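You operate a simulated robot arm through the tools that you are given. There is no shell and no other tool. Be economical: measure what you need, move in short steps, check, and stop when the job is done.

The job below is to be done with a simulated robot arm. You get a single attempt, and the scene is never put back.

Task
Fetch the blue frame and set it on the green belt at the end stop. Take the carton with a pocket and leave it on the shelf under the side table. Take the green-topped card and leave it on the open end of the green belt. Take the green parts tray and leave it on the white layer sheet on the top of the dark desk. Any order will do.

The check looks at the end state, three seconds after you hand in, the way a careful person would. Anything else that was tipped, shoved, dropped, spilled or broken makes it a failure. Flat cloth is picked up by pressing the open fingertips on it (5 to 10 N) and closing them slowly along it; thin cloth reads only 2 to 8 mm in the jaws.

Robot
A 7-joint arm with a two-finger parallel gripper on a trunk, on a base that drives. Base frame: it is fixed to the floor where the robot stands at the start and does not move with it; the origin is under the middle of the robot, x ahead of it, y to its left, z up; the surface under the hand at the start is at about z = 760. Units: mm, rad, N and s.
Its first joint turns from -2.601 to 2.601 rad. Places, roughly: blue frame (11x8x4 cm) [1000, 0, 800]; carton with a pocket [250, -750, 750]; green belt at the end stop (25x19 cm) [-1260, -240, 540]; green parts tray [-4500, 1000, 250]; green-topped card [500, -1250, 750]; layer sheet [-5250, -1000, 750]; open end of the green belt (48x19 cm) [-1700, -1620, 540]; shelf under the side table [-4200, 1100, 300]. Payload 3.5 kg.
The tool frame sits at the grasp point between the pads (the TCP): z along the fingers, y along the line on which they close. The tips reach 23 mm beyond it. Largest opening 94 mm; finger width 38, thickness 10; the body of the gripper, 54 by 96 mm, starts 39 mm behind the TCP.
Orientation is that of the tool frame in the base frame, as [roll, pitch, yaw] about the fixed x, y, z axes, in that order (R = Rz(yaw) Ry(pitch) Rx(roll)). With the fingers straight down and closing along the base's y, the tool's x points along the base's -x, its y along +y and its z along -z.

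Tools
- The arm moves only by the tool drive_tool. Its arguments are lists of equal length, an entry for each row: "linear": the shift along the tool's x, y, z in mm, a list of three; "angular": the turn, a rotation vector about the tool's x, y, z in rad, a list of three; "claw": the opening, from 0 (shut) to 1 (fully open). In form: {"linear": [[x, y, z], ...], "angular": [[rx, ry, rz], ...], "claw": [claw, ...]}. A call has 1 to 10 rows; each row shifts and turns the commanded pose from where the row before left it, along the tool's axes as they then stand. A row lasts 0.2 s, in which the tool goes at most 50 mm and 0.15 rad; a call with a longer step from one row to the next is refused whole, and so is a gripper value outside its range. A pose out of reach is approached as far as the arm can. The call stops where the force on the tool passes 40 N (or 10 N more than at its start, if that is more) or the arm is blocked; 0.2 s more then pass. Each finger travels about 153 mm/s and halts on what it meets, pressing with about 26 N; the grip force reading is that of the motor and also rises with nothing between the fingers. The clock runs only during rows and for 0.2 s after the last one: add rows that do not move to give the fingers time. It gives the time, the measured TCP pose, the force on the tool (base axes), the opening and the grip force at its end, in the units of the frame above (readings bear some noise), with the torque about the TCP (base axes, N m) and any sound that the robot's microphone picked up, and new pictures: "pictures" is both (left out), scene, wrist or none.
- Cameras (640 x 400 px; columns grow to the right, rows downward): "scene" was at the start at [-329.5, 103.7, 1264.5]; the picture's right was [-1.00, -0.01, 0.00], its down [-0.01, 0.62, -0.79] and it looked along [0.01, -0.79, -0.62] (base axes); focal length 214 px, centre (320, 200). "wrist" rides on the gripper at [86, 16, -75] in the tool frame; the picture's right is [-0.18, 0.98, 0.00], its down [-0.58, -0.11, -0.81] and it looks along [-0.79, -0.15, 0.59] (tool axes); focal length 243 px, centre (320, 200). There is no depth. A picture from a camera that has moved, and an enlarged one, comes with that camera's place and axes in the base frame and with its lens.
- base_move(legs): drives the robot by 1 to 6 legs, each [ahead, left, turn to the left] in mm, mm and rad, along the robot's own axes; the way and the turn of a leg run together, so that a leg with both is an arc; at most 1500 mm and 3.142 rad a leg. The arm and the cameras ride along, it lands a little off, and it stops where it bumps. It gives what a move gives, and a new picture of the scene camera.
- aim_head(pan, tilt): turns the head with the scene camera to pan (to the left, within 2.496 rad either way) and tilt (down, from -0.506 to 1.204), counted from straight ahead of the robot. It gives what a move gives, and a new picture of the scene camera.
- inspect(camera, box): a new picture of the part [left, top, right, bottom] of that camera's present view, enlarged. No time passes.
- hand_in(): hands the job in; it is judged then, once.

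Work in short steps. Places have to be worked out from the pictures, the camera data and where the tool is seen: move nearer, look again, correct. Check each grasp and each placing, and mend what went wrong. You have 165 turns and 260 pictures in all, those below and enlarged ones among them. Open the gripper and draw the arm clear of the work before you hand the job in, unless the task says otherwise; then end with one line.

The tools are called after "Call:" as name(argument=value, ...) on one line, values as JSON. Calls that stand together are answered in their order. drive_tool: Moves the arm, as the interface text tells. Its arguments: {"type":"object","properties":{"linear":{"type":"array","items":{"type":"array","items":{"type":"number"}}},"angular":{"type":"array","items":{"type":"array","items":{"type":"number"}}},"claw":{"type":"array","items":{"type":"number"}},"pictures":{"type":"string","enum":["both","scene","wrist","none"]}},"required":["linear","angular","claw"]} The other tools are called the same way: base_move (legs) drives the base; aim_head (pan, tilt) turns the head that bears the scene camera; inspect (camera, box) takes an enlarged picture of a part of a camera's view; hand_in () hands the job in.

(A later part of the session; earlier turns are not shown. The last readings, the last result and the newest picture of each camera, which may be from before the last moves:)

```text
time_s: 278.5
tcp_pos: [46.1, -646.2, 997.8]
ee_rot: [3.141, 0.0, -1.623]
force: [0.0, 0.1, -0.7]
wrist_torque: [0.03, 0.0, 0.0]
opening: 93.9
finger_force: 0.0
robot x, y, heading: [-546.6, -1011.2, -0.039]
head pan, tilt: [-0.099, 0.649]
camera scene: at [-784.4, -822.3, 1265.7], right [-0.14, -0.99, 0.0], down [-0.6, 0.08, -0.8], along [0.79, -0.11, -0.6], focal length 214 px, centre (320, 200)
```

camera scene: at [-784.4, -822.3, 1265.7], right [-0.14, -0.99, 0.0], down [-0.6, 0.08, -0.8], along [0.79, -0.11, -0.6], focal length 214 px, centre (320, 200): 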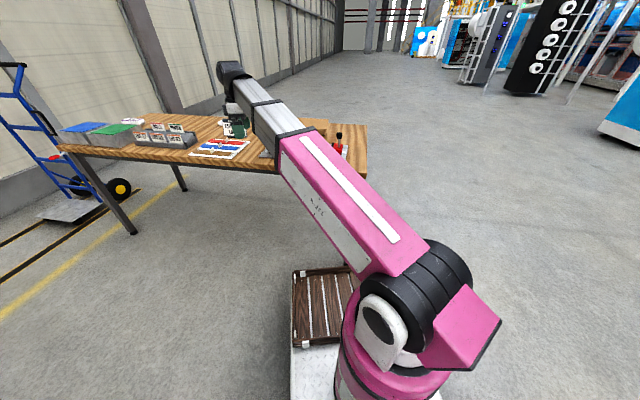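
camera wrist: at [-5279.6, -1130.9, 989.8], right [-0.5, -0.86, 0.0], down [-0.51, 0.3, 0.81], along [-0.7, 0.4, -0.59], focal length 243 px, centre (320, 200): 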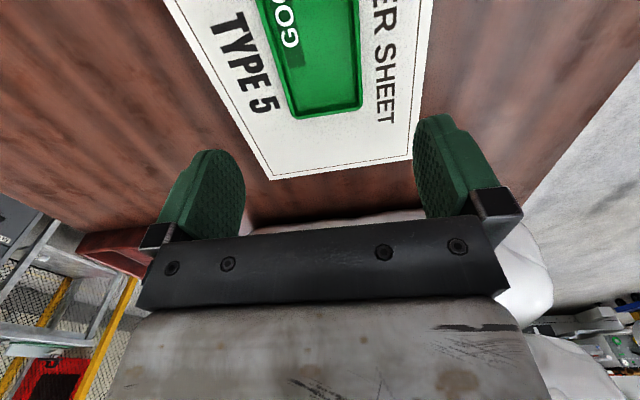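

The card stands fine. Shift the base to face the carton squarely.

Call:
base_move(legs=[[150, 230, -0.27]])

Call:
drive_tool(linear=[[40, 0, 0], [40, 0, 0], [40, 0, 0], [40, 0, 0], [40, 0, 0]], angular=[[0, 0, 0], [0, 0, 0], [0, 0, 0], [0, 0, 0], [0, 0, 0]], claw=[1, 1, 1, 1, 1], pictures="none")

Call:
aim_head(pan=-0.1, tilt=0.6)

```text
time_s: 280.4
tcp_pos: [307.5, -608.7, 996.9]
ee_rot: [-3.141, -0.001, -1.883]
force: [0.2, 0.7, 0.2]
wrist_torque: [0.0, 0.0, -0.01]
opening: 94.0
finger_force: 0.1
robot x, y, heading: [-360.2, -807.4, -0.297]
head pan, tilt: [-0.099, 0.649]
camera scene: at [-540.9, -566.8, 1265.7], right [-0.39, -0.92, 0.0], down [-0.56, 0.23, -0.8], along [0.73, -0.31, -0.6], focal length 214 px, centre (320, 200)
```

scene: 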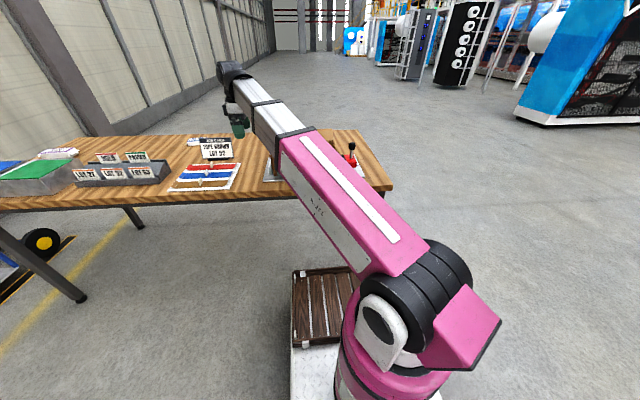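

```text
time_s: 281.6
tcp_pos: [250.3, -799.3, 999.3]
ee_rot: [3.141, 0.0, -1.881]
force: [-0.5, -0.2, -0.1]
wrist_torque: [0.01, 0.01, -0.03]
opening: 94.0
finger_force: 0.0
robot x, y, heading: [-363.5, -814.3, -0.302]
head pan, tilt: [-0.099, 0.649]
```

```text
time_s: 282.3
tcp_pos: [248.3, -799.4, 1000.7]
ee_rot: [3.141, -0.001, -1.882]
force: [0.8, 0.6, 0.5]
wrist_torque: [-0.02, -0.03, -0.01]
opening: 94.0
finger_force: 0.1
robot x, y, heading: [-361.1, -811.8, -0.299]
head pan, tilt: [-0.099, 0.6]
camera scene: at [-539.4, -567.5, 1269.9], right [-0.39, -0.92, 0.0], down [-0.52, 0.22, -0.82], along [0.76, -0.32, -0.57], focal length 214 px, centre (320, 200)
```

scene: 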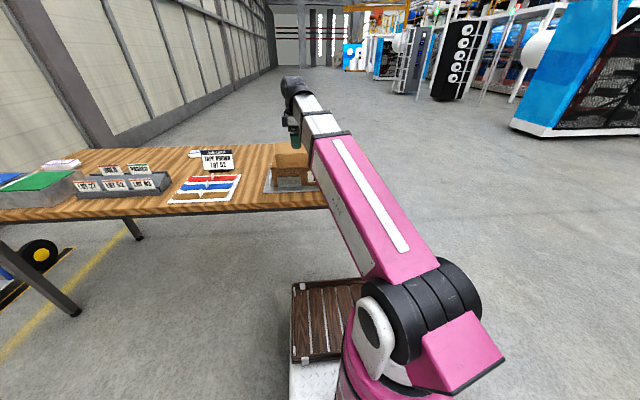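

Rotate the tool to put the camera toward the robot, for a view of the carton and proper finger direction.

Call:
drive_tool(linear=[[0, 0, 0], [0, 0, 0], [0, 0, 0], [0, 0, 0], [0, 0, 0], [0, 0, 0], [0, 0, 0], [0, 0, 0], [0, 0, 0], [0, 0, 0]], angular=[[0, 0, 0.145], [0, 0, 0.145], [0, 0, 0.145], [0, 0, 0.145], [0, 0, 0.145], [0, 0, 0.145], [0, 0, 0.145], [0, 0, 0.145], [0, 0, 0.145], [0, 0, 0.145]], claw=[1, 1, 1, 1, 1, 1, 1, 1, 1, 1], pictures="none")

Call:
drive_tool(linear=[[0, -20, 0], [0, -40, 0], [0, -40, 0]], angular=[[0, 0, 0.12], [0, 0, 0], [0, 0, 0]], claw=[1, 1, 1], pictures="wrist")

```text
time_s: 283.7
tcp_pos: [248.3, -800.0, 999.4]
ee_rot: [-3.137, 0.007, -2.706]
force: [1.1, 1.9, -1.9]
wrist_torque: [-0.09, -0.18, -0.14]
opening: 93.8
finger_force: 0.0
robot x, y, heading: [-358.6, -809.9, -0.297]
head pan, tilt: [-0.099, 0.6]
stopped in row 6: the force on the tool passed its limit at 66 N (the readings are from after the stop); the commanded pose is now the measured one
```

```text
time_s: 284.5
tcp_pos: [278.7, -893.6, 1001.6]
ee_rot: [-3.137, 0.011, -2.828]
force: [-0.7, -0.5, -0.8]
wrist_torque: [-0.01, 0.0, -0.01]
opening: 94.0
finger_force: 0.0
robot x, y, heading: [-360.0, -810.3, -0.297]
head pan, tilt: [-0.099, 0.6]
camera wrist: at [192.2, -905.9, 1073.6], right [-0.13, 0.99, 0.0], down [0.58, 0.08, 0.81], along [0.81, 0.1, -0.58], focal length 243 px, centre (320, 200)
```

wrist: 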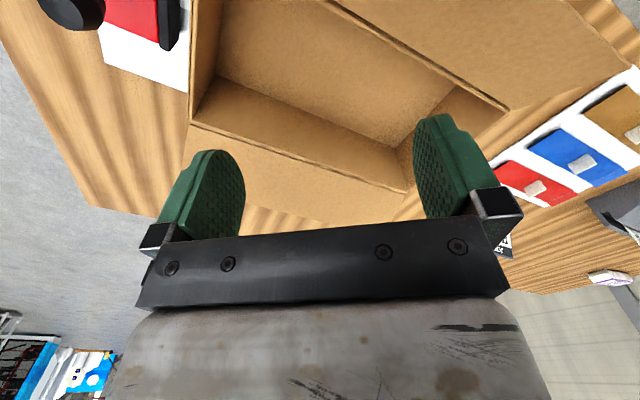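

Camera on the inward side fouls the arm, so a better plan is to grip the carton's south wall from the south (camera sideways, carton extending forward – also ideal for shelf insertion). I'll rotate the tool back and drive around to the south side.

Call:
drive_tool(linear=[[0, 0, 0], [0, 0, 0], [0, 0, 0], [0, 0, 0], [0, 0, 0], [0, 0, 0], [0, 0, 0]], angular=[[0, 0, -0.137], [0, 0, -0.137], [0, 0, -0.137], [0, 0, -0.137], [0, 0, -0.137], [0, 0, -0.137], [0, 0, -0.137]], claw=[1, 1, 1, 1, 1, 1, 1], pictures="none")

Call:
base_move(legs=[[-250, 0, 0], [0, 0, 1.56], [-750, 0, 0]])

```text
time_s: 286.1
tcp_pos: [280.3, -895.1, 997.8]
ee_rot: [-3.131, 0.0, -1.865]
force: [-0.2, 0.3, -0.4]
wrist_torque: [0.0, -0.02, -0.01]
opening: 93.8
finger_force: 0.1
robot x, y, heading: [-362.4, -813.5, -0.301]
head pan, tilt: [-0.099, 0.6]
```

```text
time_s: 295.4
tcp_pos: [-736.9, -821.8, 998.0]
ee_rot: [-3.132, 0.002, -0.313]
force: [0.5, 0.0, -1.1]
wrist_torque: [-0.02, -0.01, -0.02]
opening: 93.9
finger_force: 0.1
robot x, y, heading: [-830.3, -1462.7, 1.259]
head pan, tilt: [-0.099, 0.6]
camera scene: at [-1076.4, -1635.5, 1270.0], right [0.92, -0.4, 0.0], down [-0.23, -0.52, -0.83], along [0.33, 0.76, -0.56], focal length 214 px, centre (320, 200)
```

scene: 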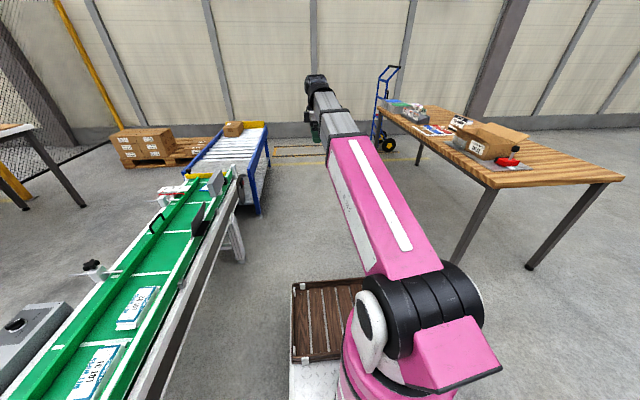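

Drive right to stand south of the carton.

Call:
base_move(legs=[[0, -930, 0]])

Call:
inspect(camera="wrist", box=[0, 0, 640, 400])

Call:
inspect(camera="scene", box=[260, 80, 420, 180])

```text
time_s: 300.3
tcp_pos: [159.1, -1106.2, 998.8]
ee_rot: [-3.13, 0.003, -0.304]
force: [0.1, 0.5, -0.4]
wrist_torque: [0.01, -0.01, 0.02]
opening: 94.1
finger_force: 0.1
robot x, y, heading: [77.0, -1747.0, 1.267]
head pan, tilt: [-0.099, 0.6]
camera scene: at [-172.4, -1925.0, 1270.0], right [0.92, -0.39, 0.0], down [-0.22, -0.52, -0.83], along [0.32, 0.76, -0.56], focal length 214 px, centre (320, 200)
```

scene: 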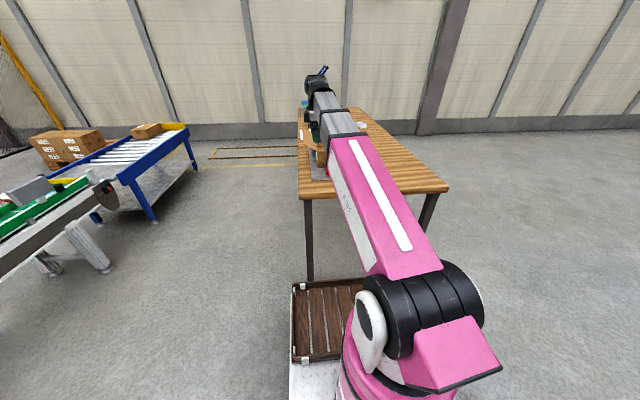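

```text
1.00 times, centred on (320, 200) of wrist (not enlarged: the box is as wide or as high as the picture)
camera zoom: at [238.2, -1150.4, 1072.7], right [-0.47, -0.88, -0.01], down [-0.52, 0.27, 0.81], along [-0.71, 0.38, -0.59], focal length 243 px, centre (320, 200)
```

zoom: 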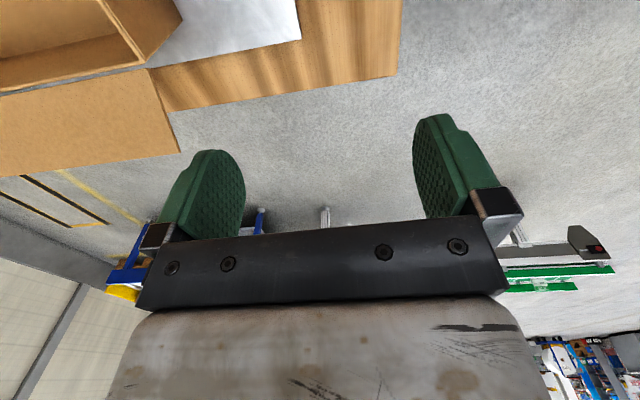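

```text
4.00 times, centred on (340, 130) of scene
camera zoom: at [-172.4, -1925.0, 1270.0], right [0.92, -0.39, 0.0], down [-0.22, -0.52, -0.83], along [0.32, 0.76, -0.56], focal length 858 px, centre (240, 480)
```

zoom: 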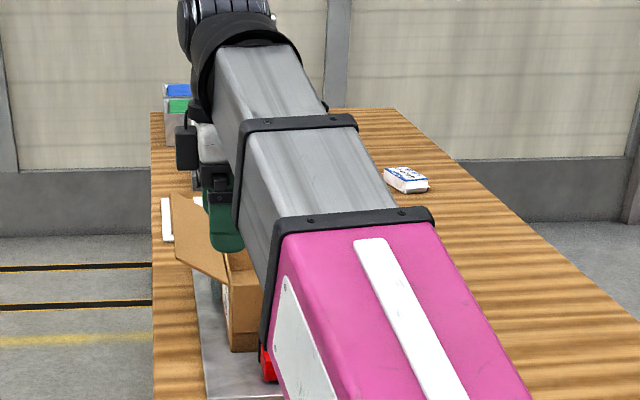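

The SW top corner of the carton is near (222,−983). I'll move over the south wall for a better view.

Call:
drive_tool(linear=[[40, -15, 0], [40, -20, 0], [40, -20, 0], [35, -20, 0]], angular=[[-0.01, 0, 0], [0, 0, 0], [0, 0, 0], [0, 0, 0]], claw=[1, 0.8, 0.6, 0.5], pictures="wrist")

```text
time_s: 301.3
tcp_pos: [334.1, -1083.1, 998.9]
ee_rot: [3.141, 0.002, -0.302]
force: [-0.4, -0.3, 0.9]
wrist_torque: [0.02, -0.03, 0.0]
opening: 46.9
finger_force: 0.0
robot x, y, heading: [73.6, -1751.1, 1.267]
head pan, tilt: [-0.099, 0.6]
camera wrist: at [412.4, -1125.2, 1073.3], right [-0.47, -0.88, 0.0], down [-0.52, 0.28, 0.81], along [-0.71, 0.38, -0.59], focal length 243 px, centre (320, 200)
```

wrist: 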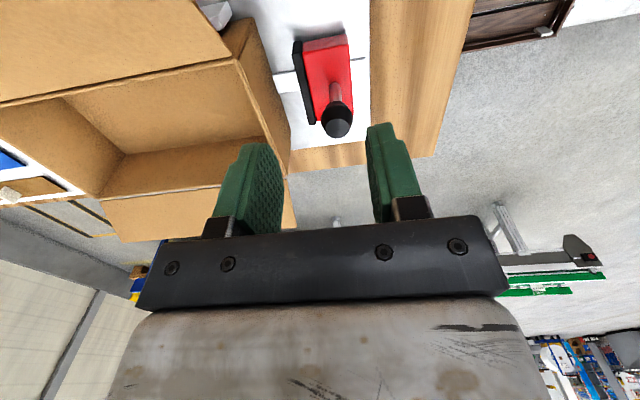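

S-wall top runs (222,−983)–(366,−1025); centre (294,−1004). The clamp knob (top z≈875) is 70 mm south; gripper body stays above it. Move over the wall and check at z≈920.

Call:
drive_tool(linear=[[-20, -20, 0], [-21, -22, 0], [-21, -21, 0], [0, 0, 30], [0, 0, 30], [0, 0, 15]], angular=[[0, 0, 0], [0, 0, 0], [0, 0, 0], [0, 0, 0], [0, 0, 0], [0, 0, 0]], claw=[0.5, 0.5, 0.5, 0.5, 0.5, 0.5], pictures="wrist")

```text
time_s: 302.7
tcp_pos: [287.7, -1003.5, 923.9]
ee_rot: [3.14, -0.001, -0.305]
force: [0.5, 0.0, -0.2]
wrist_torque: [-0.01, 0.0, -0.02]
opening: 46.8
finger_force: 0.0
robot x, y, heading: [73.9, -1751.4, 1.267]
head pan, tilt: [-0.099, 0.6]
camera wrist: at [366.5, -1045.8, 998.3], right [-0.47, -0.88, 0.0], down [-0.52, 0.28, 0.81], along [-0.71, 0.38, -0.59], focal length 243 px, centre (320, 200)
```

wrist: 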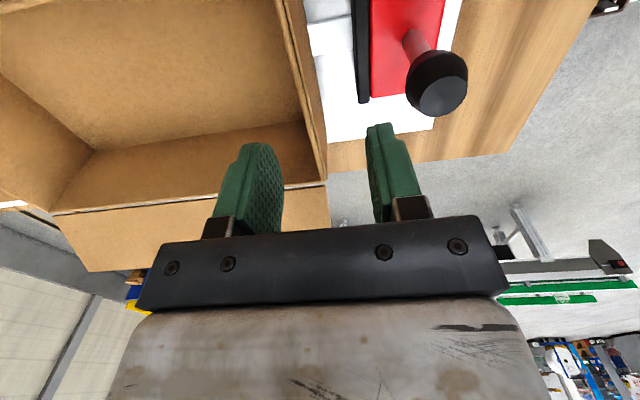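

The wall lies centrally between the fingers. Descend to z≈858 and close.

Call:
drive_tool(linear=[[0, 0, 25], [0, 0, 20], [0, 0, 15], [0, 0, 6], [0, 0, 0]], angular=[[0, 0, 0], [0, 0, 0], [0, 0, 0], [0, 0, 0], [0, 0, 0]], claw=[0.5, 0.5, 0.5, 0.5, 0.5], pictures="wrist")

```text
time_s: 303.9
tcp_pos: [287.8, -1003.7, 858.2]
ee_rot: [3.14, 0.002, -0.304]
force: [0.8, -1.0, 0.7]
wrist_torque: [-0.03, 0.01, 0.0]
opening: 47.1
finger_force: 0.1
robot x, y, heading: [73.0, -1748.9, 1.267]
head pan, tilt: [-0.099, 0.6]
camera wrist: at [366.5, -1045.4, 931.8], right [-0.47, -0.88, 0.0], down [-0.52, 0.28, 0.81], along [-0.71, 0.38, -0.59], focal length 243 px, centre (320, 200)
```

wrist: 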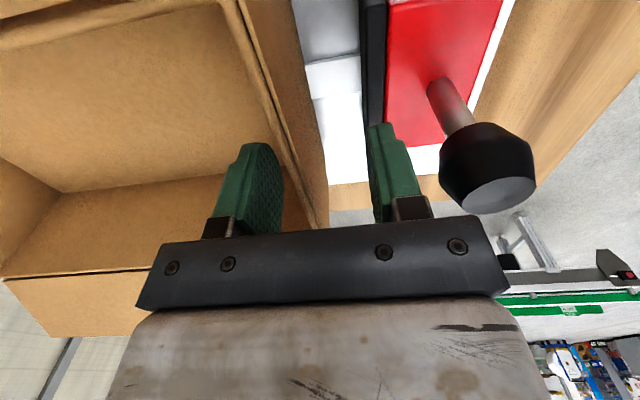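

Close on the wall slowly.

Call:
drive_tool(linear=[[0, 0, 0], [0, 0, 0], [0, 0, 0], [0, 0, 0], [0, 0, 0], [0, 0, 0]], angular=[[0, 0, 0], [0, 0, 0], [0, 0, 0], [0, 0, 0], [0, 0, 0], [0, 0, 0]], claw=[0.35, 0.2, 0.1, 0, 0, 0], pictures="wrist")

```text
time_s: 305.3
tcp_pos: [287.6, -1003.9, 858.7]
ee_rot: [3.141, 0.002, -0.305]
force: [-0.8, -0.2, 0.1]
wrist_torque: [0.0, -0.02, -0.11]
opening: 3.6
finger_force: 25.5
robot x, y, heading: [71.8, -1751.4, 1.262]
head pan, tilt: [-0.099, 0.6]
camera wrist: at [366.5, -1045.4, 931.8], right [-0.47, -0.88, 0.0], down [-0.52, 0.28, 0.81], along [-0.71, 0.38, -0.59], focal length 243 px, centre (320, 200)
```

wrist: 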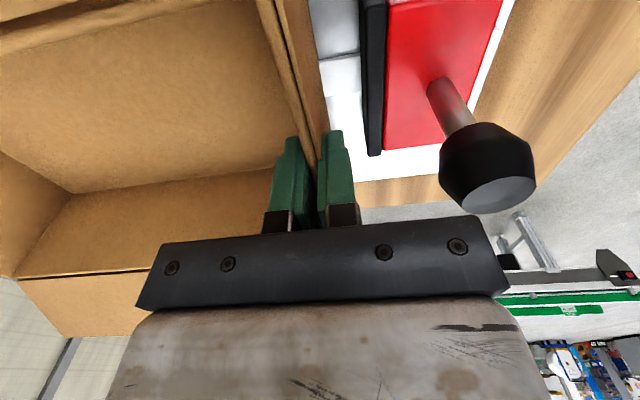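

Gripped at 3.6 mm. Lift a little and check tilt and load.

Call:
drive_tool(linear=[[0, 0, -4], [0, 0, -6], [0, 0, -10], [0, 0, -10], [0, 0, 0]], angular=[[0, 0, 0], [0, 0, 0], [0, 0, 0], [0, 0, 0], [0, 0, 0]], claw=[0, 0, 0, 0, 0], pictures="both")

Call:
inspect(camera="scene", box=[260, 80, 420, 180])

```text
time_s: 306.5
tcp_pos: [288.3, -1005.2, 888.2]
ee_rot: [3.141, 0.002, -0.303]
force: [0.7, -0.3, -1.1]
wrist_torque: [-0.28, 0.05, 0.0]
opening: 3.9
finger_force: 25.9
robot x, y, heading: [77.4, -1747.1, 1.269]
head pan, tilt: [-0.099, 0.6]
camera scene: at [-172.4, -1925.0, 1270.0], right [0.92, -0.39, 0.0], down [-0.22, -0.52, -0.83], along [0.32, 0.76, -0.56], focal length 214 px, centre (320, 200)
camera wrist: at [367.6, -1046.1, 961.5], right [-0.47, -0.88, 0.0], down [-0.52, 0.28, 0.81], along [-0.71, 0.38, -0.59], focal length 243 px, centre (320, 200)
```

scene: 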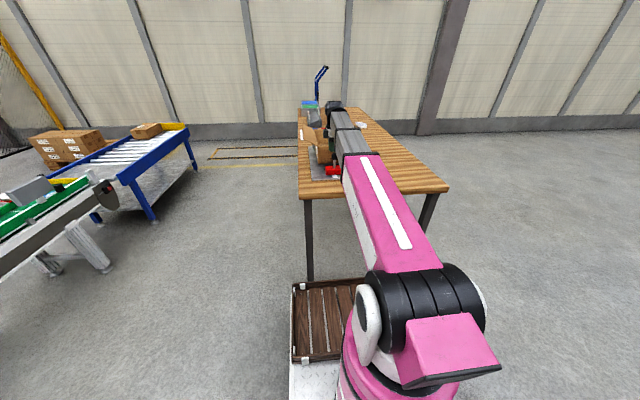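
wrist: 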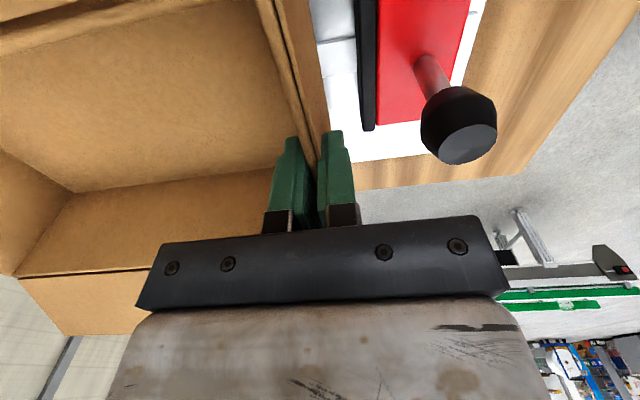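

```text
4.00 times, centred on (340, 130) of scene
camera zoom: at [-172.4, -1925.0, 1270.0], right [0.92, -0.39, 0.0], down [-0.22, -0.52, -0.83], along [0.32, 0.76, -0.56], focal length 858 px, centre (240, 480)
```

zoom: 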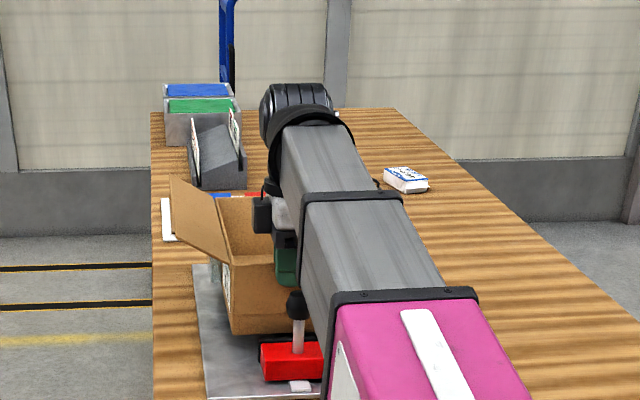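

The carton is held rigidly without tilt (~0.2 kg). Lift it clear to z≈1060 and draw the arm in a bit.

Call:
drive_tool(linear=[[0, 0, -30], [0, 0, -40], [0, 0, -40], [0, 0, -40], [0, 20, -25], [0, 30, 0], [0, 30, 0]], angular=[[0, 0, 0], [0, 0, 0], [0, 0, 0], [0, 0, 0], [0, 0, 0], [0, 0, 0], [0, 0, 0]], claw=[0, 0, 0, 0, 0, 0, 0], pictures="both")

```text
time_s: 308.1
tcp_pos: [266.6, -1080.0, 1062.9]
ee_rot: [-3.14, 0.001, -0.302]
force: [0.8, -0.1, -1.7]
wrist_torque: [-0.2, 0.08, -0.02]
opening: 3.5
finger_force: 26.2
robot x, y, heading: [73.3, -1748.3, 1.267]
head pan, tilt: [-0.099, 0.6]
camera scene: at [-172.4, -1925.0, 1270.0], right [0.92, -0.39, 0.0], down [-0.22, -0.52, -0.83], along [0.32, 0.76, -0.56], focal length 214 px, centre (320, 200)
camera wrist: at [346.7, -1123.4, 1137.1], right [-0.47, -0.88, 0.0], down [-0.52, 0.28, 0.81], along [-0.71, 0.38, -0.59], focal length 243 px, centre (320, 200)
```

scene: 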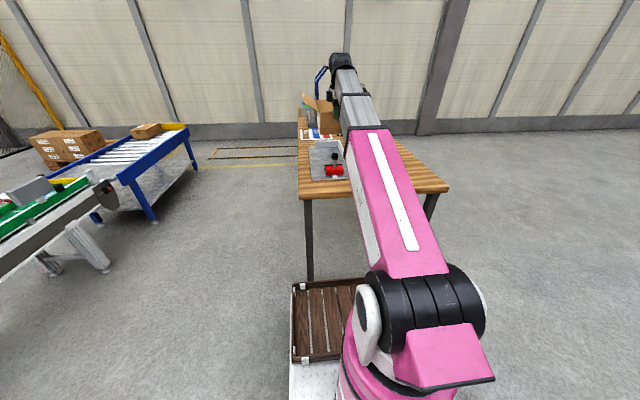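
wrist: 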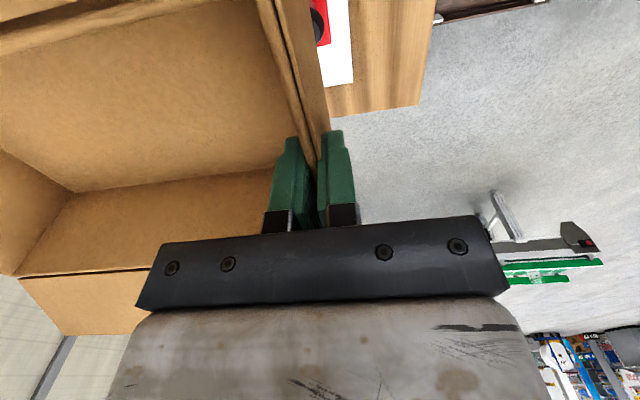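

Carton is level and clear. Retract slightly and drive back, turning to face north.

Call:
drive_tool(linear=[[0, 30, 0], [0, 40, 0]], angular=[[0, 0, 0], [0, 0, 0]], claw=[0, 0], pictures="none")

Call:
base_move(legs=[[-700, 0, 0], [0, 0, 0.305], [0, 1400, 0], [0, 1400, 0]])

```text
time_s: 308.7
tcp_pos: [248.3, -1146.3, 1063.8]
ee_rot: [-3.141, 0.001, -0.303]
force: [-0.5, -0.6, -1.1]
wrist_torque: [-0.21, 0.07, 0.0]
opening: 3.3
finger_force: 25.3
robot x, y, heading: [73.2, -1745.5, 1.266]
head pan, tilt: [-0.099, 0.6]
```

```text
time_s: 326.6
tcp_pos: [-2922.7, -1765.7, 1063.9]
ee_rot: [-3.14, 0.002, -0.005]
force: [-0.6, -0.3, -1.6]
wrist_torque: [-0.24, 0.01, 0.01]
opening: 3.3
finger_force: 26.1
robot x, y, heading: [-2913.8, -2388.8, 1.565]
head pan, tilt: [-0.099, 0.6]
camera scene: at [-3095.0, -2633.3, 1270.0], right [0.99, -0.1, 0.0], down [-0.06, -0.56, -0.83], along [0.08, 0.82, -0.56], focal length 214 px, centre (320, 200)
```

scene: 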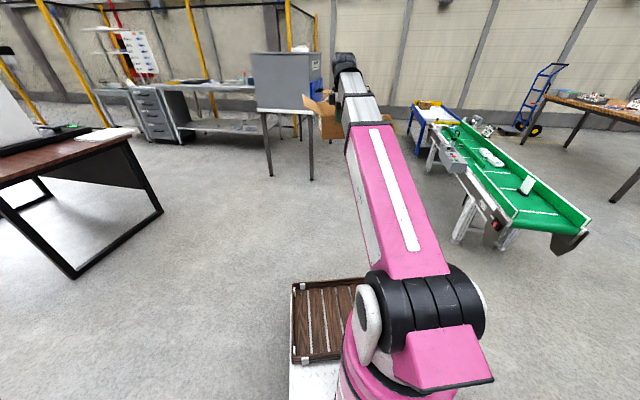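

Continue left to x≈−3970 and then north through the aisle.

Call:
base_move(legs=[[0, 1040, 0], [1400, 0, 0]])

```text
time_s: 338.4
tcp_pos: [-4013.0, -391.9, 1064.2]
ee_rot: [-3.142, 0.0, 0.034]
force: [-0.5, -0.3, -1.6]
wrist_torque: [-0.23, -0.03, -0.03]
opening: 3.9
finger_force: 26.0
robot x, y, heading: [-3978.8, -1018.5, 1.605]
head pan, tilt: [-0.099, 0.6]
camera scene: at [-4152.2, -1266.6, 1270.0], right [1.0, -0.07, 0.0], down [-0.04, -0.56, -0.83], along [0.05, 0.82, -0.56], focal length 214 px, centre (320, 200)
```

scene: 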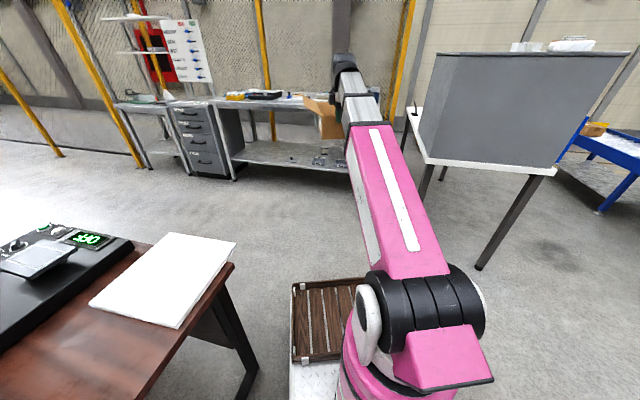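

Clear on both sides. Continue ahead 750, then diagonally in front of the bench.

Call:
base_move(legs=[[750, 0, 0], [370, 480, 0]])

```text
time_s: 345.4
tcp_pos: [-4494.0, 703.3, 1063.8]
ee_rot: [3.141, 0.002, 0.004]
force: [0.6, 0.1, -1.1]
wrist_torque: [-0.23, 0.02, 0.0]
opening: 3.5
finger_force: 25.8
robot x, y, heading: [-4481.9, 76.4, 1.571]
head pan, tilt: [-0.099, 0.6]
camera scene: at [-4662.0, -165.8, 1270.0], right [1.0, -0.1, 0.0], down [-0.06, -0.56, -0.83], along [0.08, 0.82, -0.56], focal length 214 px, centre (320, 200)
```

scene: 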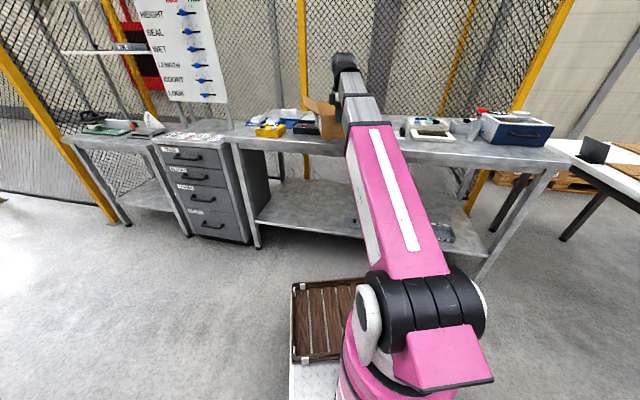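

Back off 130 so the carton isn't over the bench, then slide left and face the bench squarely.

Call:
base_move(legs=[[-130, 0, 0], [120, 500, 0], [0, 0, -0.32]])

```text
time_s: 350.3
tcp_pos: [-4786.0, 669.3, 1063.6]
ee_rot: [3.142, 0.004, -0.329]
force: [0.3, -0.5, -1.7]
wrist_torque: [-0.23, 0.09, -0.01]
opening: 3.5
finger_force: 25.9
robot x, y, heading: [-4979.2, 68.7, 1.243]
head pan, tilt: [-0.099, 0.6]
camera scene: at [-5228.3, -98.8, 1270.0], right [0.91, -0.42, 0.0], down [-0.24, -0.51, -0.83], along [0.34, 0.75, -0.56], focal length 214 px, centre (320, 200)
```

scene: 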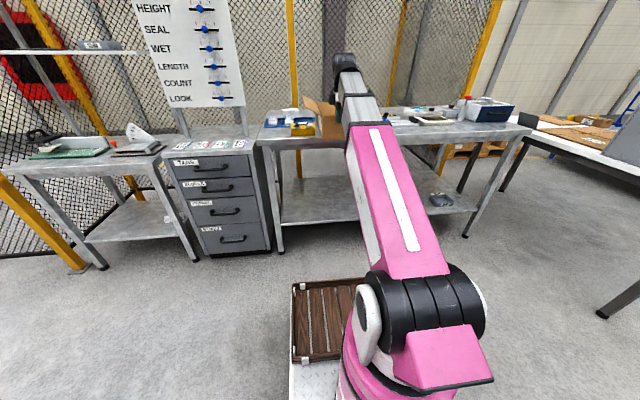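

TCP is at q≈−4749 as planned; the carton tip is near the bench edge. Back 90 mm and lower the carton in front of the bench.

Call:
base_move(legs=[[-90, 0, 0]])

Call:
drive_tool(linear=[[0, 0, 45], [0, 0, 45], [0, 0, 45], [0, 0, 45], [0, 0, 45], [0, 0, 45], [0, 0, 45], [0, 0, 45], [0, 0, 45]], angular=[[0, 0, 0], [0, 0, 0], [0, 0, 0], [0, 0, 0], [0, 0, 0], [0, 0, 0], [0, 0, 0], [0, 0, 0], [0, 0, 0]], claw=[0, 0, 0, 0, 0, 0, 0, 0, 0], pictures="both")

```text
time_s: 351.4
tcp_pos: [-4818.2, 581.5, 1064.2]
ee_rot: [-3.141, 0.002, -0.329]
force: [0.5, 0.0, -1.7]
wrist_torque: [-0.19, 0.06, 0.0]
opening: 3.8
finger_force: 26.3
robot x, y, heading: [-5010.2, -19.3, 1.237]
head pan, tilt: [-0.099, 0.6]
camera scene: at [-5258.2, -187.0, 1270.0], right [0.91, -0.42, 0.0], down [-0.23, -0.51, -0.83], along [0.34, 0.75, -0.56], focal length 214 px, centre (320, 200)
```

scene: 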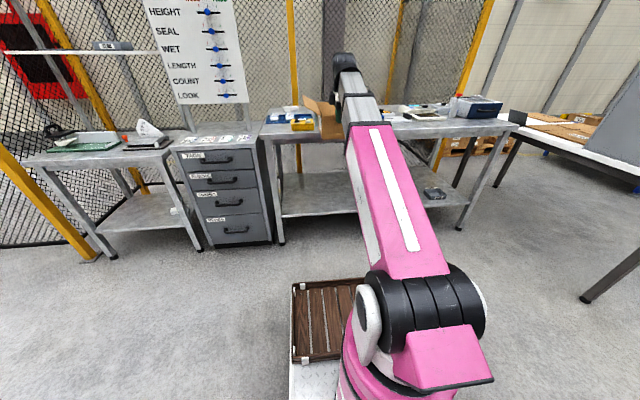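

```text
time_s: 353.4
tcp_pos: [-4817.8, 579.3, 656.5]
ee_rot: [3.141, 0.001, -0.326]
force: [-0.2, 0.0, -2.4]
wrist_torque: [-0.24, 0.05, -0.04]
opening: 3.7
finger_force: 25.5
robot x, y, heading: [-5009.2, -14.6, 1.242]
head pan, tilt: [-0.099, 0.6]
camera scene: at [-5258.2, -187.0, 1270.0], right [0.91, -0.42, 0.0], down [-0.23, -0.51, -0.83], along [0.34, 0.75, -0.56], focal length 214 px, centre (320, 200)
camera wrist: at [-4740.6, 535.2, 731.4], right [-0.49, -0.87, 0.0], down [-0.51, 0.29, 0.81], along [-0.7, 0.4, -0.59], focal length 243 px, centre (320, 200)
```

scene: 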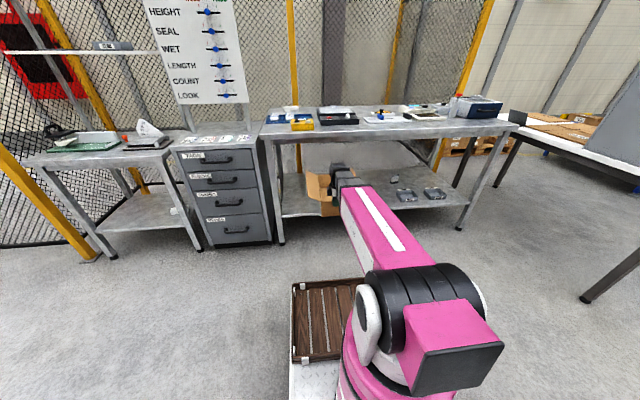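
wrist: 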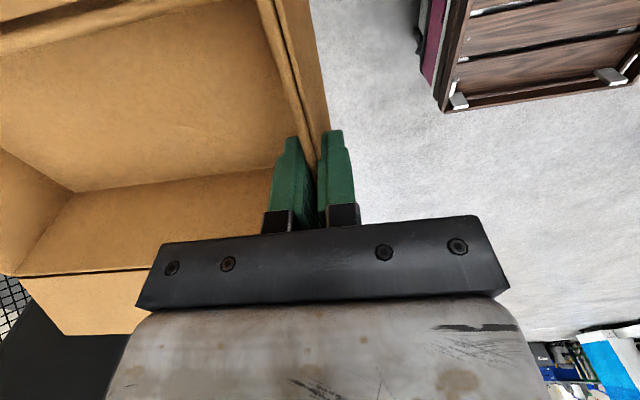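

Lower to just above shelf height (bottom ≈335) then check the lane.

Call:
drive_tool(linear=[[0, 0, 45], [0, 0, 45], [0, 0, 45], [0, 0, 45], [0, 0, 40], [0, 0, 8]], angular=[[0, 0, 0], [0, 0, 0], [0, 0, 0], [0, 0, 0], [0, 0, 0], [0, 0, 0]], claw=[0, 0, 0, 0, 0, 0], pictures="none")

Call:
inspect(camera="scene", box=[240, 130, 480, 280])

```text
time_s: 354.8
tcp_pos: [-4816.4, 581.4, 429.9]
ee_rot: [3.141, 0.002, -0.328]
force: [-0.1, -0.2, -1.9]
wrist_torque: [-0.2, 0.06, 0.0]
opening: 3.8
finger_force: 25.7
robot x, y, heading: [-5007.0, -15.8, 1.241]
head pan, tilt: [-0.099, 0.6]
```

```text
2.67 times, centred on (360, 205) of scene
camera zoom: at [-5258.2, -187.0, 1270.0], right [0.91, -0.42, 0.0], down [-0.23, -0.51, -0.83], along [0.34, 0.75, -0.56], focal length 572 px, centre (213, 187)
```

zoom: 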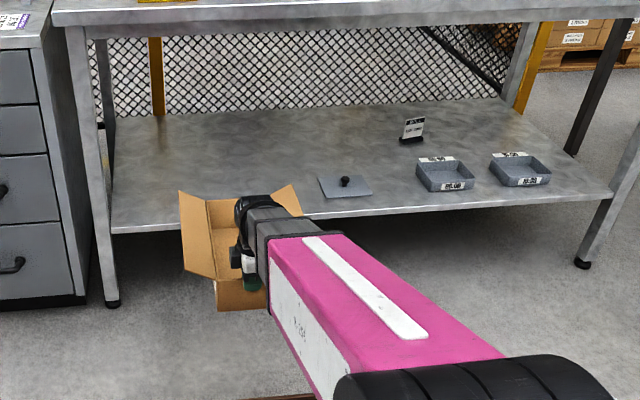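

The lane is free: lid to the right, post to the left. Drive forward 220 and check.

Call:
base_move(legs=[[220, 0, 0]])

Call:
inspect(camera="scene", box=[240, 130, 480, 280])

```text
time_s: 356.5
tcp_pos: [-4745.6, 787.7, 429.5]
ee_rot: [-3.14, 0.003, -0.329]
force: [0.5, 0.1, -1.6]
wrist_torque: [-0.18, 0.1, -0.01]
opening: 3.7
finger_force: 25.8
robot x, y, heading: [-4933.1, 185.6, 1.244]
head pan, tilt: [-0.099, 0.6]
camera scene: at [-5187.7, 19.7, 1270.0], right [0.91, -0.42, 0.0], down [-0.24, -0.51, -0.83], along [0.34, 0.75, -0.56], focal length 214 px, centre (320, 200)
```

scene: 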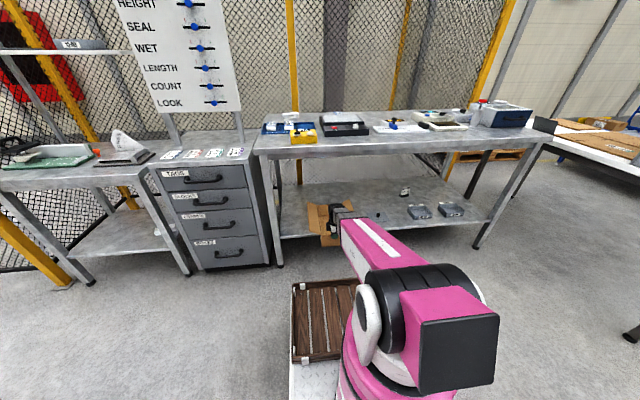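

```text
2.67 times, centred on (360, 205) of scene
camera zoom: at [-5187.7, 19.7, 1270.0], right [0.91, -0.42, 0.0], down [-0.24, -0.51, -0.83], along [0.34, 0.75, -0.56], focal length 572 px, centre (213, 187)
```

zoom: 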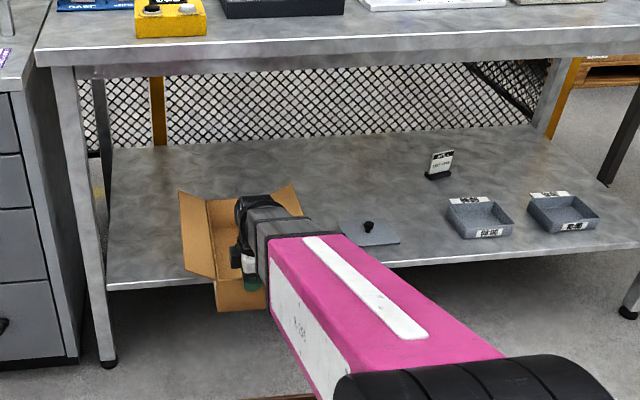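

Carton is entering above the shelf cleanly. Forward another 212.

Call:
base_move(legs=[[212, 0, 0]])

Call:
inspect(camera="scene", box=[240, 130, 480, 280])

Call:
inspect(camera="wrist", box=[0, 0, 640, 400])

```text
time_s: 358.2
tcp_pos: [-4678.3, 986.1, 428.4]
ee_rot: [-3.14, 0.002, -0.33]
force: [-0.4, -0.4, -2.1]
wrist_torque: [-0.22, 0.07, -0.02]
opening: 3.6
finger_force: 26.3
robot x, y, heading: [-4870.1, 390.7, 1.238]
head pan, tilt: [-0.099, 0.6]
camera scene: at [-5119.6, 218.5, 1270.0], right [0.91, -0.42, 0.0], down [-0.24, -0.51, -0.83], along [0.34, 0.75, -0.56], focal length 214 px, centre (320, 200)
```

scene: 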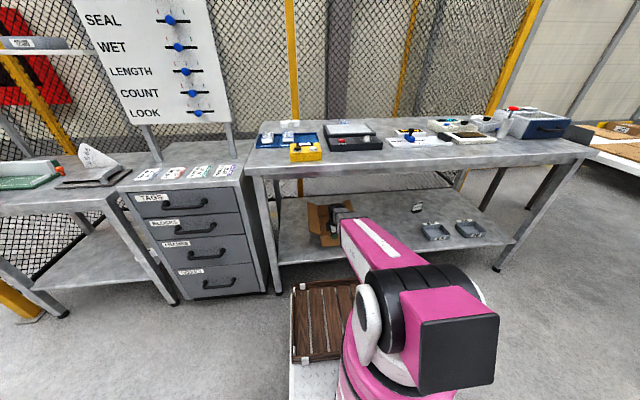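

```text
2.67 times, centred on (360, 205) of scene
camera zoom: at [-5119.6, 218.5, 1270.0], right [0.91, -0.42, 0.0], down [-0.24, -0.51, -0.83], along [0.34, 0.75, -0.56], focal length 572 px, centre (213, 187)
```

zoom: 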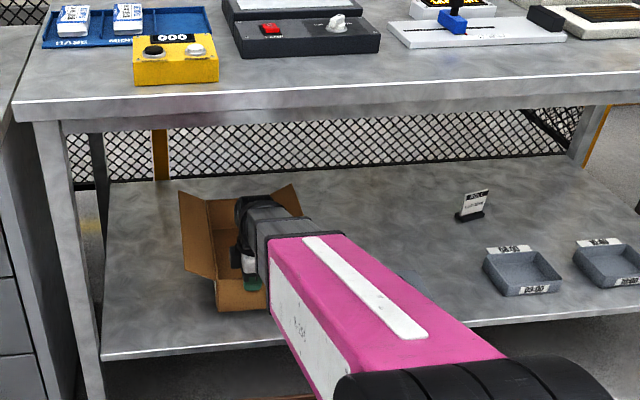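

```text
1.00 times, centred on (320, 200) of wrist (not enlarged: the box is as wide or as high as the picture)
camera zoom: at [-4600.0, 942.2, 503.9], right [-0.49, -0.87, 0.0], down [-0.51, 0.29, 0.81], along [-0.7, 0.4, -0.59], focal length 243 px, centre (320, 200)
```

zoom: 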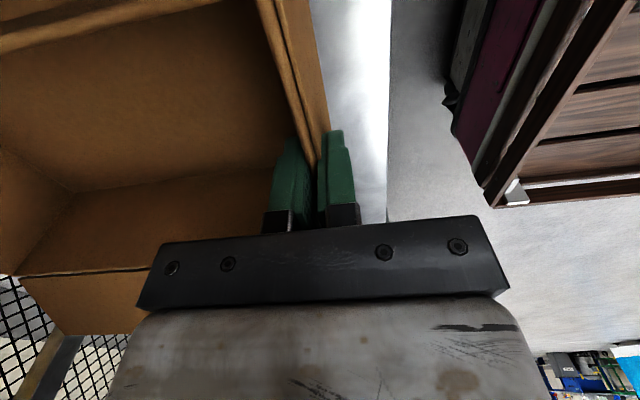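

The carton is fully over the shelf. Lower until contact.

Call:
drive_tool(linear=[[0, 0, 15], [0, 0, 12], [0, 0, 4], [0, 0, 3], [0, 0, 2], [0, 0, 2], [0, 0, 0]], angular=[[0, 0, 0], [0, 0, 0], [0, 0, 0], [0, 0, 0], [0, 0, 0], [0, 0, 0], [0, 0, 0]], claw=[0, 0, 0, 0, 0, 0, 0], pictures="wrist")

```text
time_s: 359.8
tcp_pos: [-4677.6, 987.1, 392.8]
ee_rot: [-3.141, 0.0, -0.33]
force: [-0.2, 0.4, -2.1]
wrist_torque: [-0.21, 0.09, 0.0]
opening: 3.5
finger_force: 26.5
robot x, y, heading: [-4868.7, 389.3, 1.244]
head pan, tilt: [-0.099, 0.6]
camera wrist: at [-4599.7, 942.2, 466.2], right [-0.49, -0.87, 0.0], down [-0.51, 0.29, 0.81], along [-0.7, 0.4, -0.59], focal length 243 px, centre (320, 200)
```

wrist: 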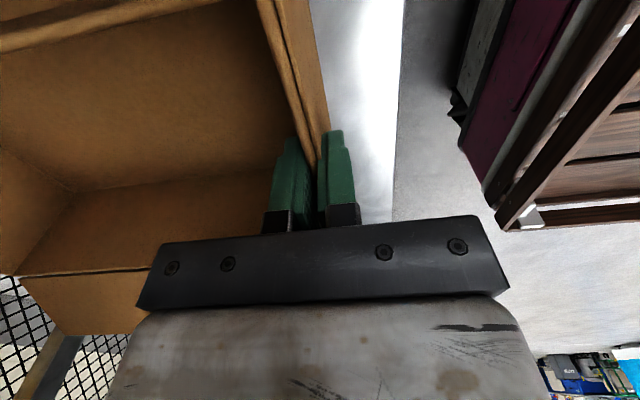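

Call:
drive_tool(linear=[[0, 0, 2], [0, 0, 2], [0, 0, 2], [0, 0, 1], [0, 0, 0]], angular=[[0, 0, 0], [0, 0, 0], [0, 0, 0], [0, 0, 0], [0, 0, 0]], claw=[0, 0, 0, 0, 0], pictures="none")

```text
time_s: 361.0
tcp_pos: [-4677.6, 985.4, 384.5]
ee_rot: [-3.141, 0.004, -0.33]
force: [3.0, -0.3, 27.1]
wrist_torque: [0.0, -0.06, -0.01]
opening: 3.8
finger_force: 26.3
robot x, y, heading: [-4867.8, 389.4, 1.242]
head pan, tilt: [-0.099, 0.6]
```

Seated with even contact. Ease up, open, and lift the fingers clear of the wall.

Call:
drive_tool(linear=[[0, 0, -2], [0, 0, 0], [0, 0, 0], [0, 0, 0], [0, 0, -15], [0, 0, -30], [0, 0, -30], [0, 0, -15]], angular=[[0, 0, 0], [0, 0, 0], [0, 0, 0], [0, 0, 0], [0, 0, 0], [0, 0, 0], [0, 0, 0], [0, 0, 0]], claw=[0, 0.15, 0.3, 0.4, 0.4, 0.4, 0.4, 0.4], pictures="wrist")

```text
time_s: 362.8
tcp_pos: [-4678.4, 985.6, 478.2]
ee_rot: [3.141, 0.002, -0.328]
force: [-0.5, 0.0, -1.5]
wrist_torque: [0.0, -0.02, -0.03]
opening: 37.6
finger_force: 0.0
robot x, y, heading: [-4872.3, 390.0, 1.245]
head pan, tilt: [-0.099, 0.6]
camera wrist: at [-4601.1, 941.8, 551.9], right [-0.49, -0.87, 0.0], down [-0.51, 0.29, 0.81], along [-0.7, 0.4, -0.59], focal length 243 px, centre (320, 200)
```

wrist: 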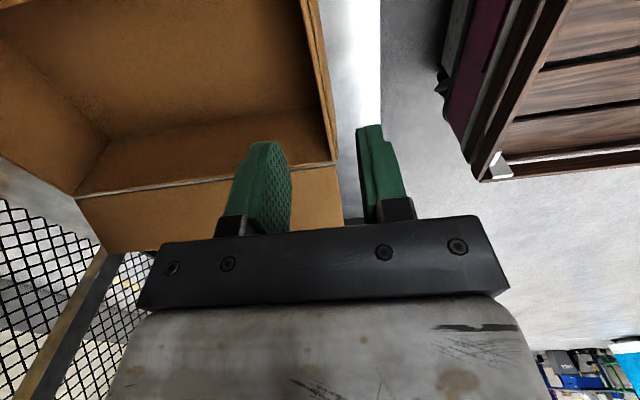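

Fingers are clear above the wall. Back the base out and look at the shelf.

Call:
base_move(legs=[[-420, 0, 0]])

Call:
inspect(camera="scene", box=[240, 130, 480, 280])

```text
time_s: 365.3
tcp_pos: [-4811.7, 597.4, 478.0]
ee_rot: [-3.141, 0.003, -0.332]
force: [0.1, -0.1, -0.2]
wrist_torque: [0.0, 0.01, 0.01]
opening: 37.6
finger_force: 0.1
robot x, y, heading: [-5004.1, -1.0, 1.239]
head pan, tilt: [-0.099, 0.6]
camera scene: at [-5253.4, -169.7, 1270.0], right [0.91, -0.42, 0.0], down [-0.24, -0.51, -0.83], along [0.34, 0.75, -0.56], focal length 214 px, centre (320, 200)
```

scene: 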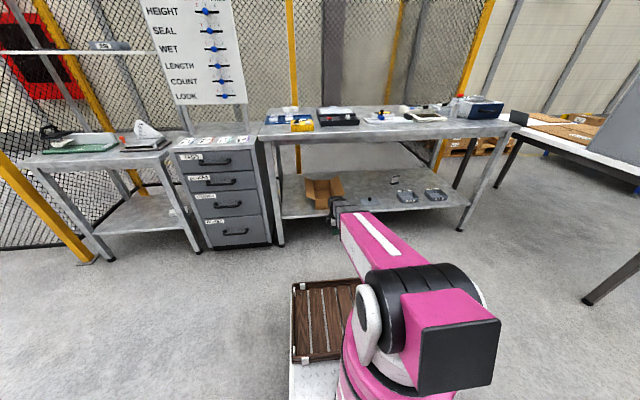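

```text
2.67 times, centred on (360, 205) of scene
camera zoom: at [-5253.4, -169.7, 1270.0], right [0.91, -0.42, 0.0], down [-0.24, -0.51, -0.83], along [0.34, 0.75, -0.56], focal length 572 px, centre (213, 187)
```

zoom: 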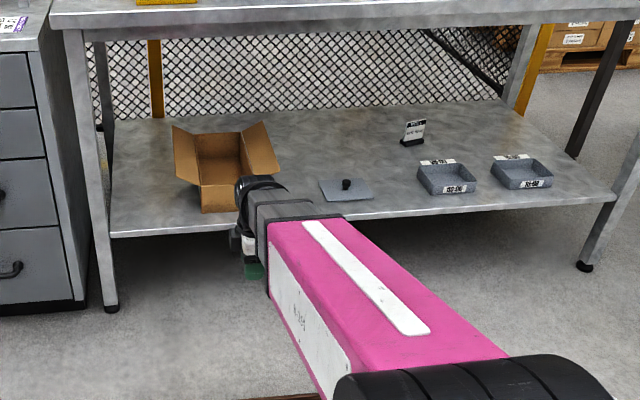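

The carton rests on the shelf, neighbours untouched. Now I'll look back at the desk: the sacks and tray.

Call:
aim_head(pan=2.45, tilt=0.45)

Call:
inspect(camera="scene", box=[160, 60, 480, 260])

```text
time_s: 367.6
tcp_pos: [-4810.9, 597.0, 476.6]
ee_rot: [-3.141, 0.002, -0.331]
force: [-0.8, -0.4, -0.2]
wrist_torque: [0.02, 0.0, -0.04]
opening: 37.9
finger_force: 0.2
robot x, y, heading: [-5004.7, 3.2, 1.245]
head pan, tilt: [2.45, 0.45]
camera scene: at [-5368.8, -297.9, 1283.5], right [-0.52, 0.85, 0.0], down [0.37, 0.23, -0.9], along [-0.77, -0.47, -0.44], focal length 214 px, centre (320, 200)
```

scene: 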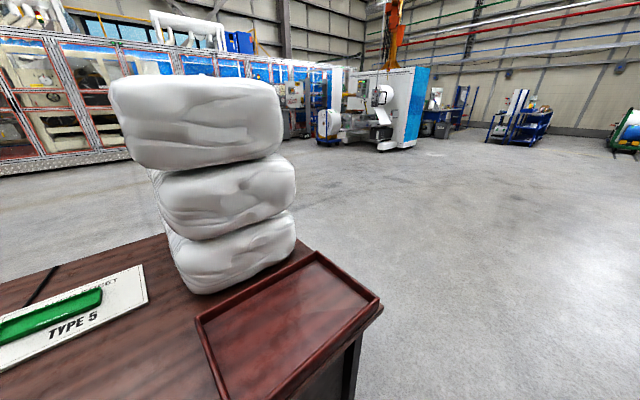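

```text
2.00 times, centred on (320, 160) of scene
camera zoom: at [-5368.8, -297.9, 1283.5], right [-0.52, 0.85, 0.0], down [0.37, 0.23, -0.9], along [-0.77, -0.47, -0.44], focal length 429 px, centre (320, 280)
```

zoom: 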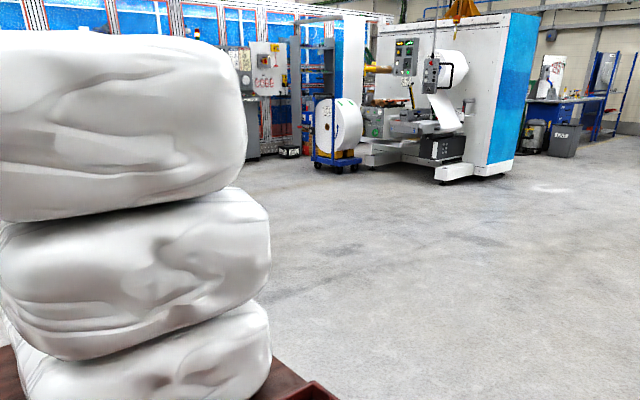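

Everything looks in order, but I want to check whether the sacks shifted by comparing from the same viewpoint as before. Raise the arm and go to that spot.

Call:
drive_tool(linear=[[0, 0, -48], [0, 0, -48], [0, 0, -48], [0, 0, -48], [0, 0, -48], [0, 0, -48], [0, 0, -48], [0, 0, -48], [0, 0, -48], [0, 0, -48]], angular=[[0, 0, 0], [0, 0, 0], [0, 0, 0], [0, 0, 0], [0, 0, 0], [0, 0, 0], [0, 0, 0], [0, 0, 0], [0, 0, 0], [0, 0, 0]], claw=[0.4, 0.4, 0.4, 0.4, 0.4, 0.4, 0.4, 0.4, 0.4, 0.4], pictures="none")

Call:
base_move(legs=[[200, -165, 0], [0, 0, -1.55], [0, 0, -1.56]])

Call:
aim_head(pan=-0.099, tilt=0.45)

```text
time_s: 369.8
tcp_pos: [-4810.4, 596.2, 961.3]
ee_rot: [-3.141, 0.001, -0.331]
force: [-0.2, -0.2, -0.3]
wrist_torque: [0.02, 0.0, 0.0]
opening: 37.7
finger_force: 0.1
robot x, y, heading: [-5002.5, -0.7, 1.236]
head pan, tilt: [2.45, 0.45]
```

```text
time_s: 379.1
tcp_pos: [-4935.0, -474.4, 961.5]
ee_rot: [3.14, 0.002, 2.882]
force: [0.4, -0.1, 0.9]
wrist_torque: [-0.01, 0.0, 0.0]
opening: 37.3
finger_force: 0.0
robot x, y, heading: [-4788.0, 135.0, -1.83]
head pan, tilt: [2.45, 0.45]
camera scene: at [-4442.5, 457.3, 1283.5], right [0.58, -0.81, 0.0], down [-0.35, -0.25, -0.9], along [0.73, 0.52, -0.44], focal length 214 px, centre (320, 200)
```

scene: 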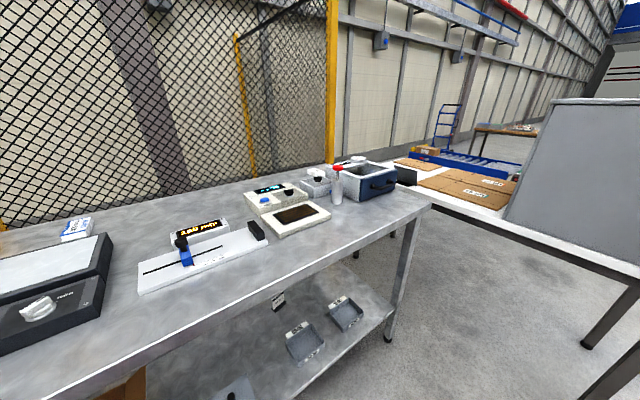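

```text
time_s: 381.4
tcp_pos: [-4934.9, -473.8, 960.6]
ee_rot: [3.141, 0.001, 2.881]
force: [-0.8, 0.2, 1.2]
wrist_torque: [0.01, -0.03, -0.01]
opening: 37.8
finger_force: 0.1
robot x, y, heading: [-4785.0, 131.6, -1.831]
head pan, tilt: [-0.099, 0.45]
camera scene: at [-4549.7, 318.0, 1283.5], right [-0.94, 0.35, 0.0], down [0.15, 0.41, -0.9], along [-0.32, -0.84, -0.44], focal length 214 px, centre (320, 200)
```

scene: 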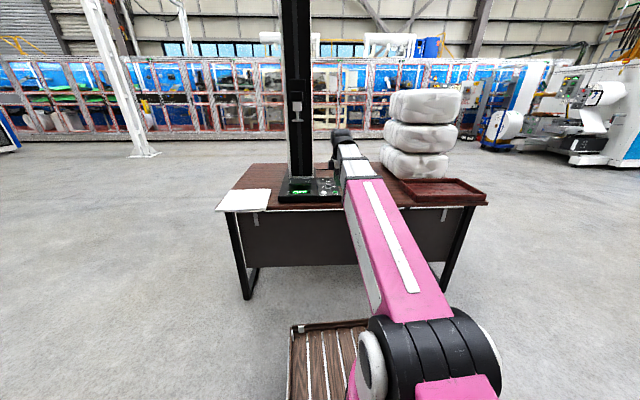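

Zoom for a direct comparison with the earlier view.

Call:
inspect(camera="scene", box=[360, 70, 520, 220])

```text
2.67 times, centred on (440, 145) of scene
camera zoom: at [-4549.7, 318.0, 1283.5], right [-0.94, 0.35, 0.0], down [0.15, 0.41, -0.9], along [-0.32, -0.84, -0.44], focal length 572 px, centre (0, 347)
```

zoom: 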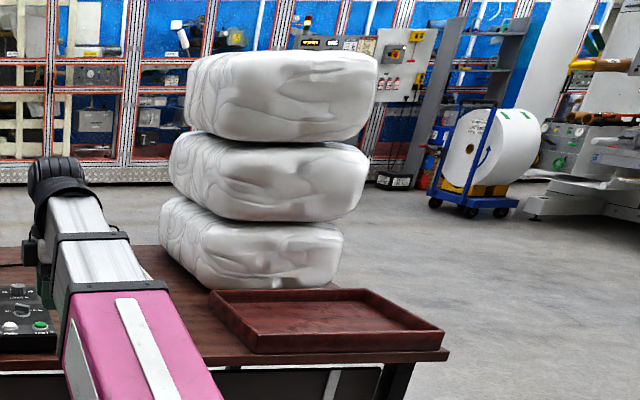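

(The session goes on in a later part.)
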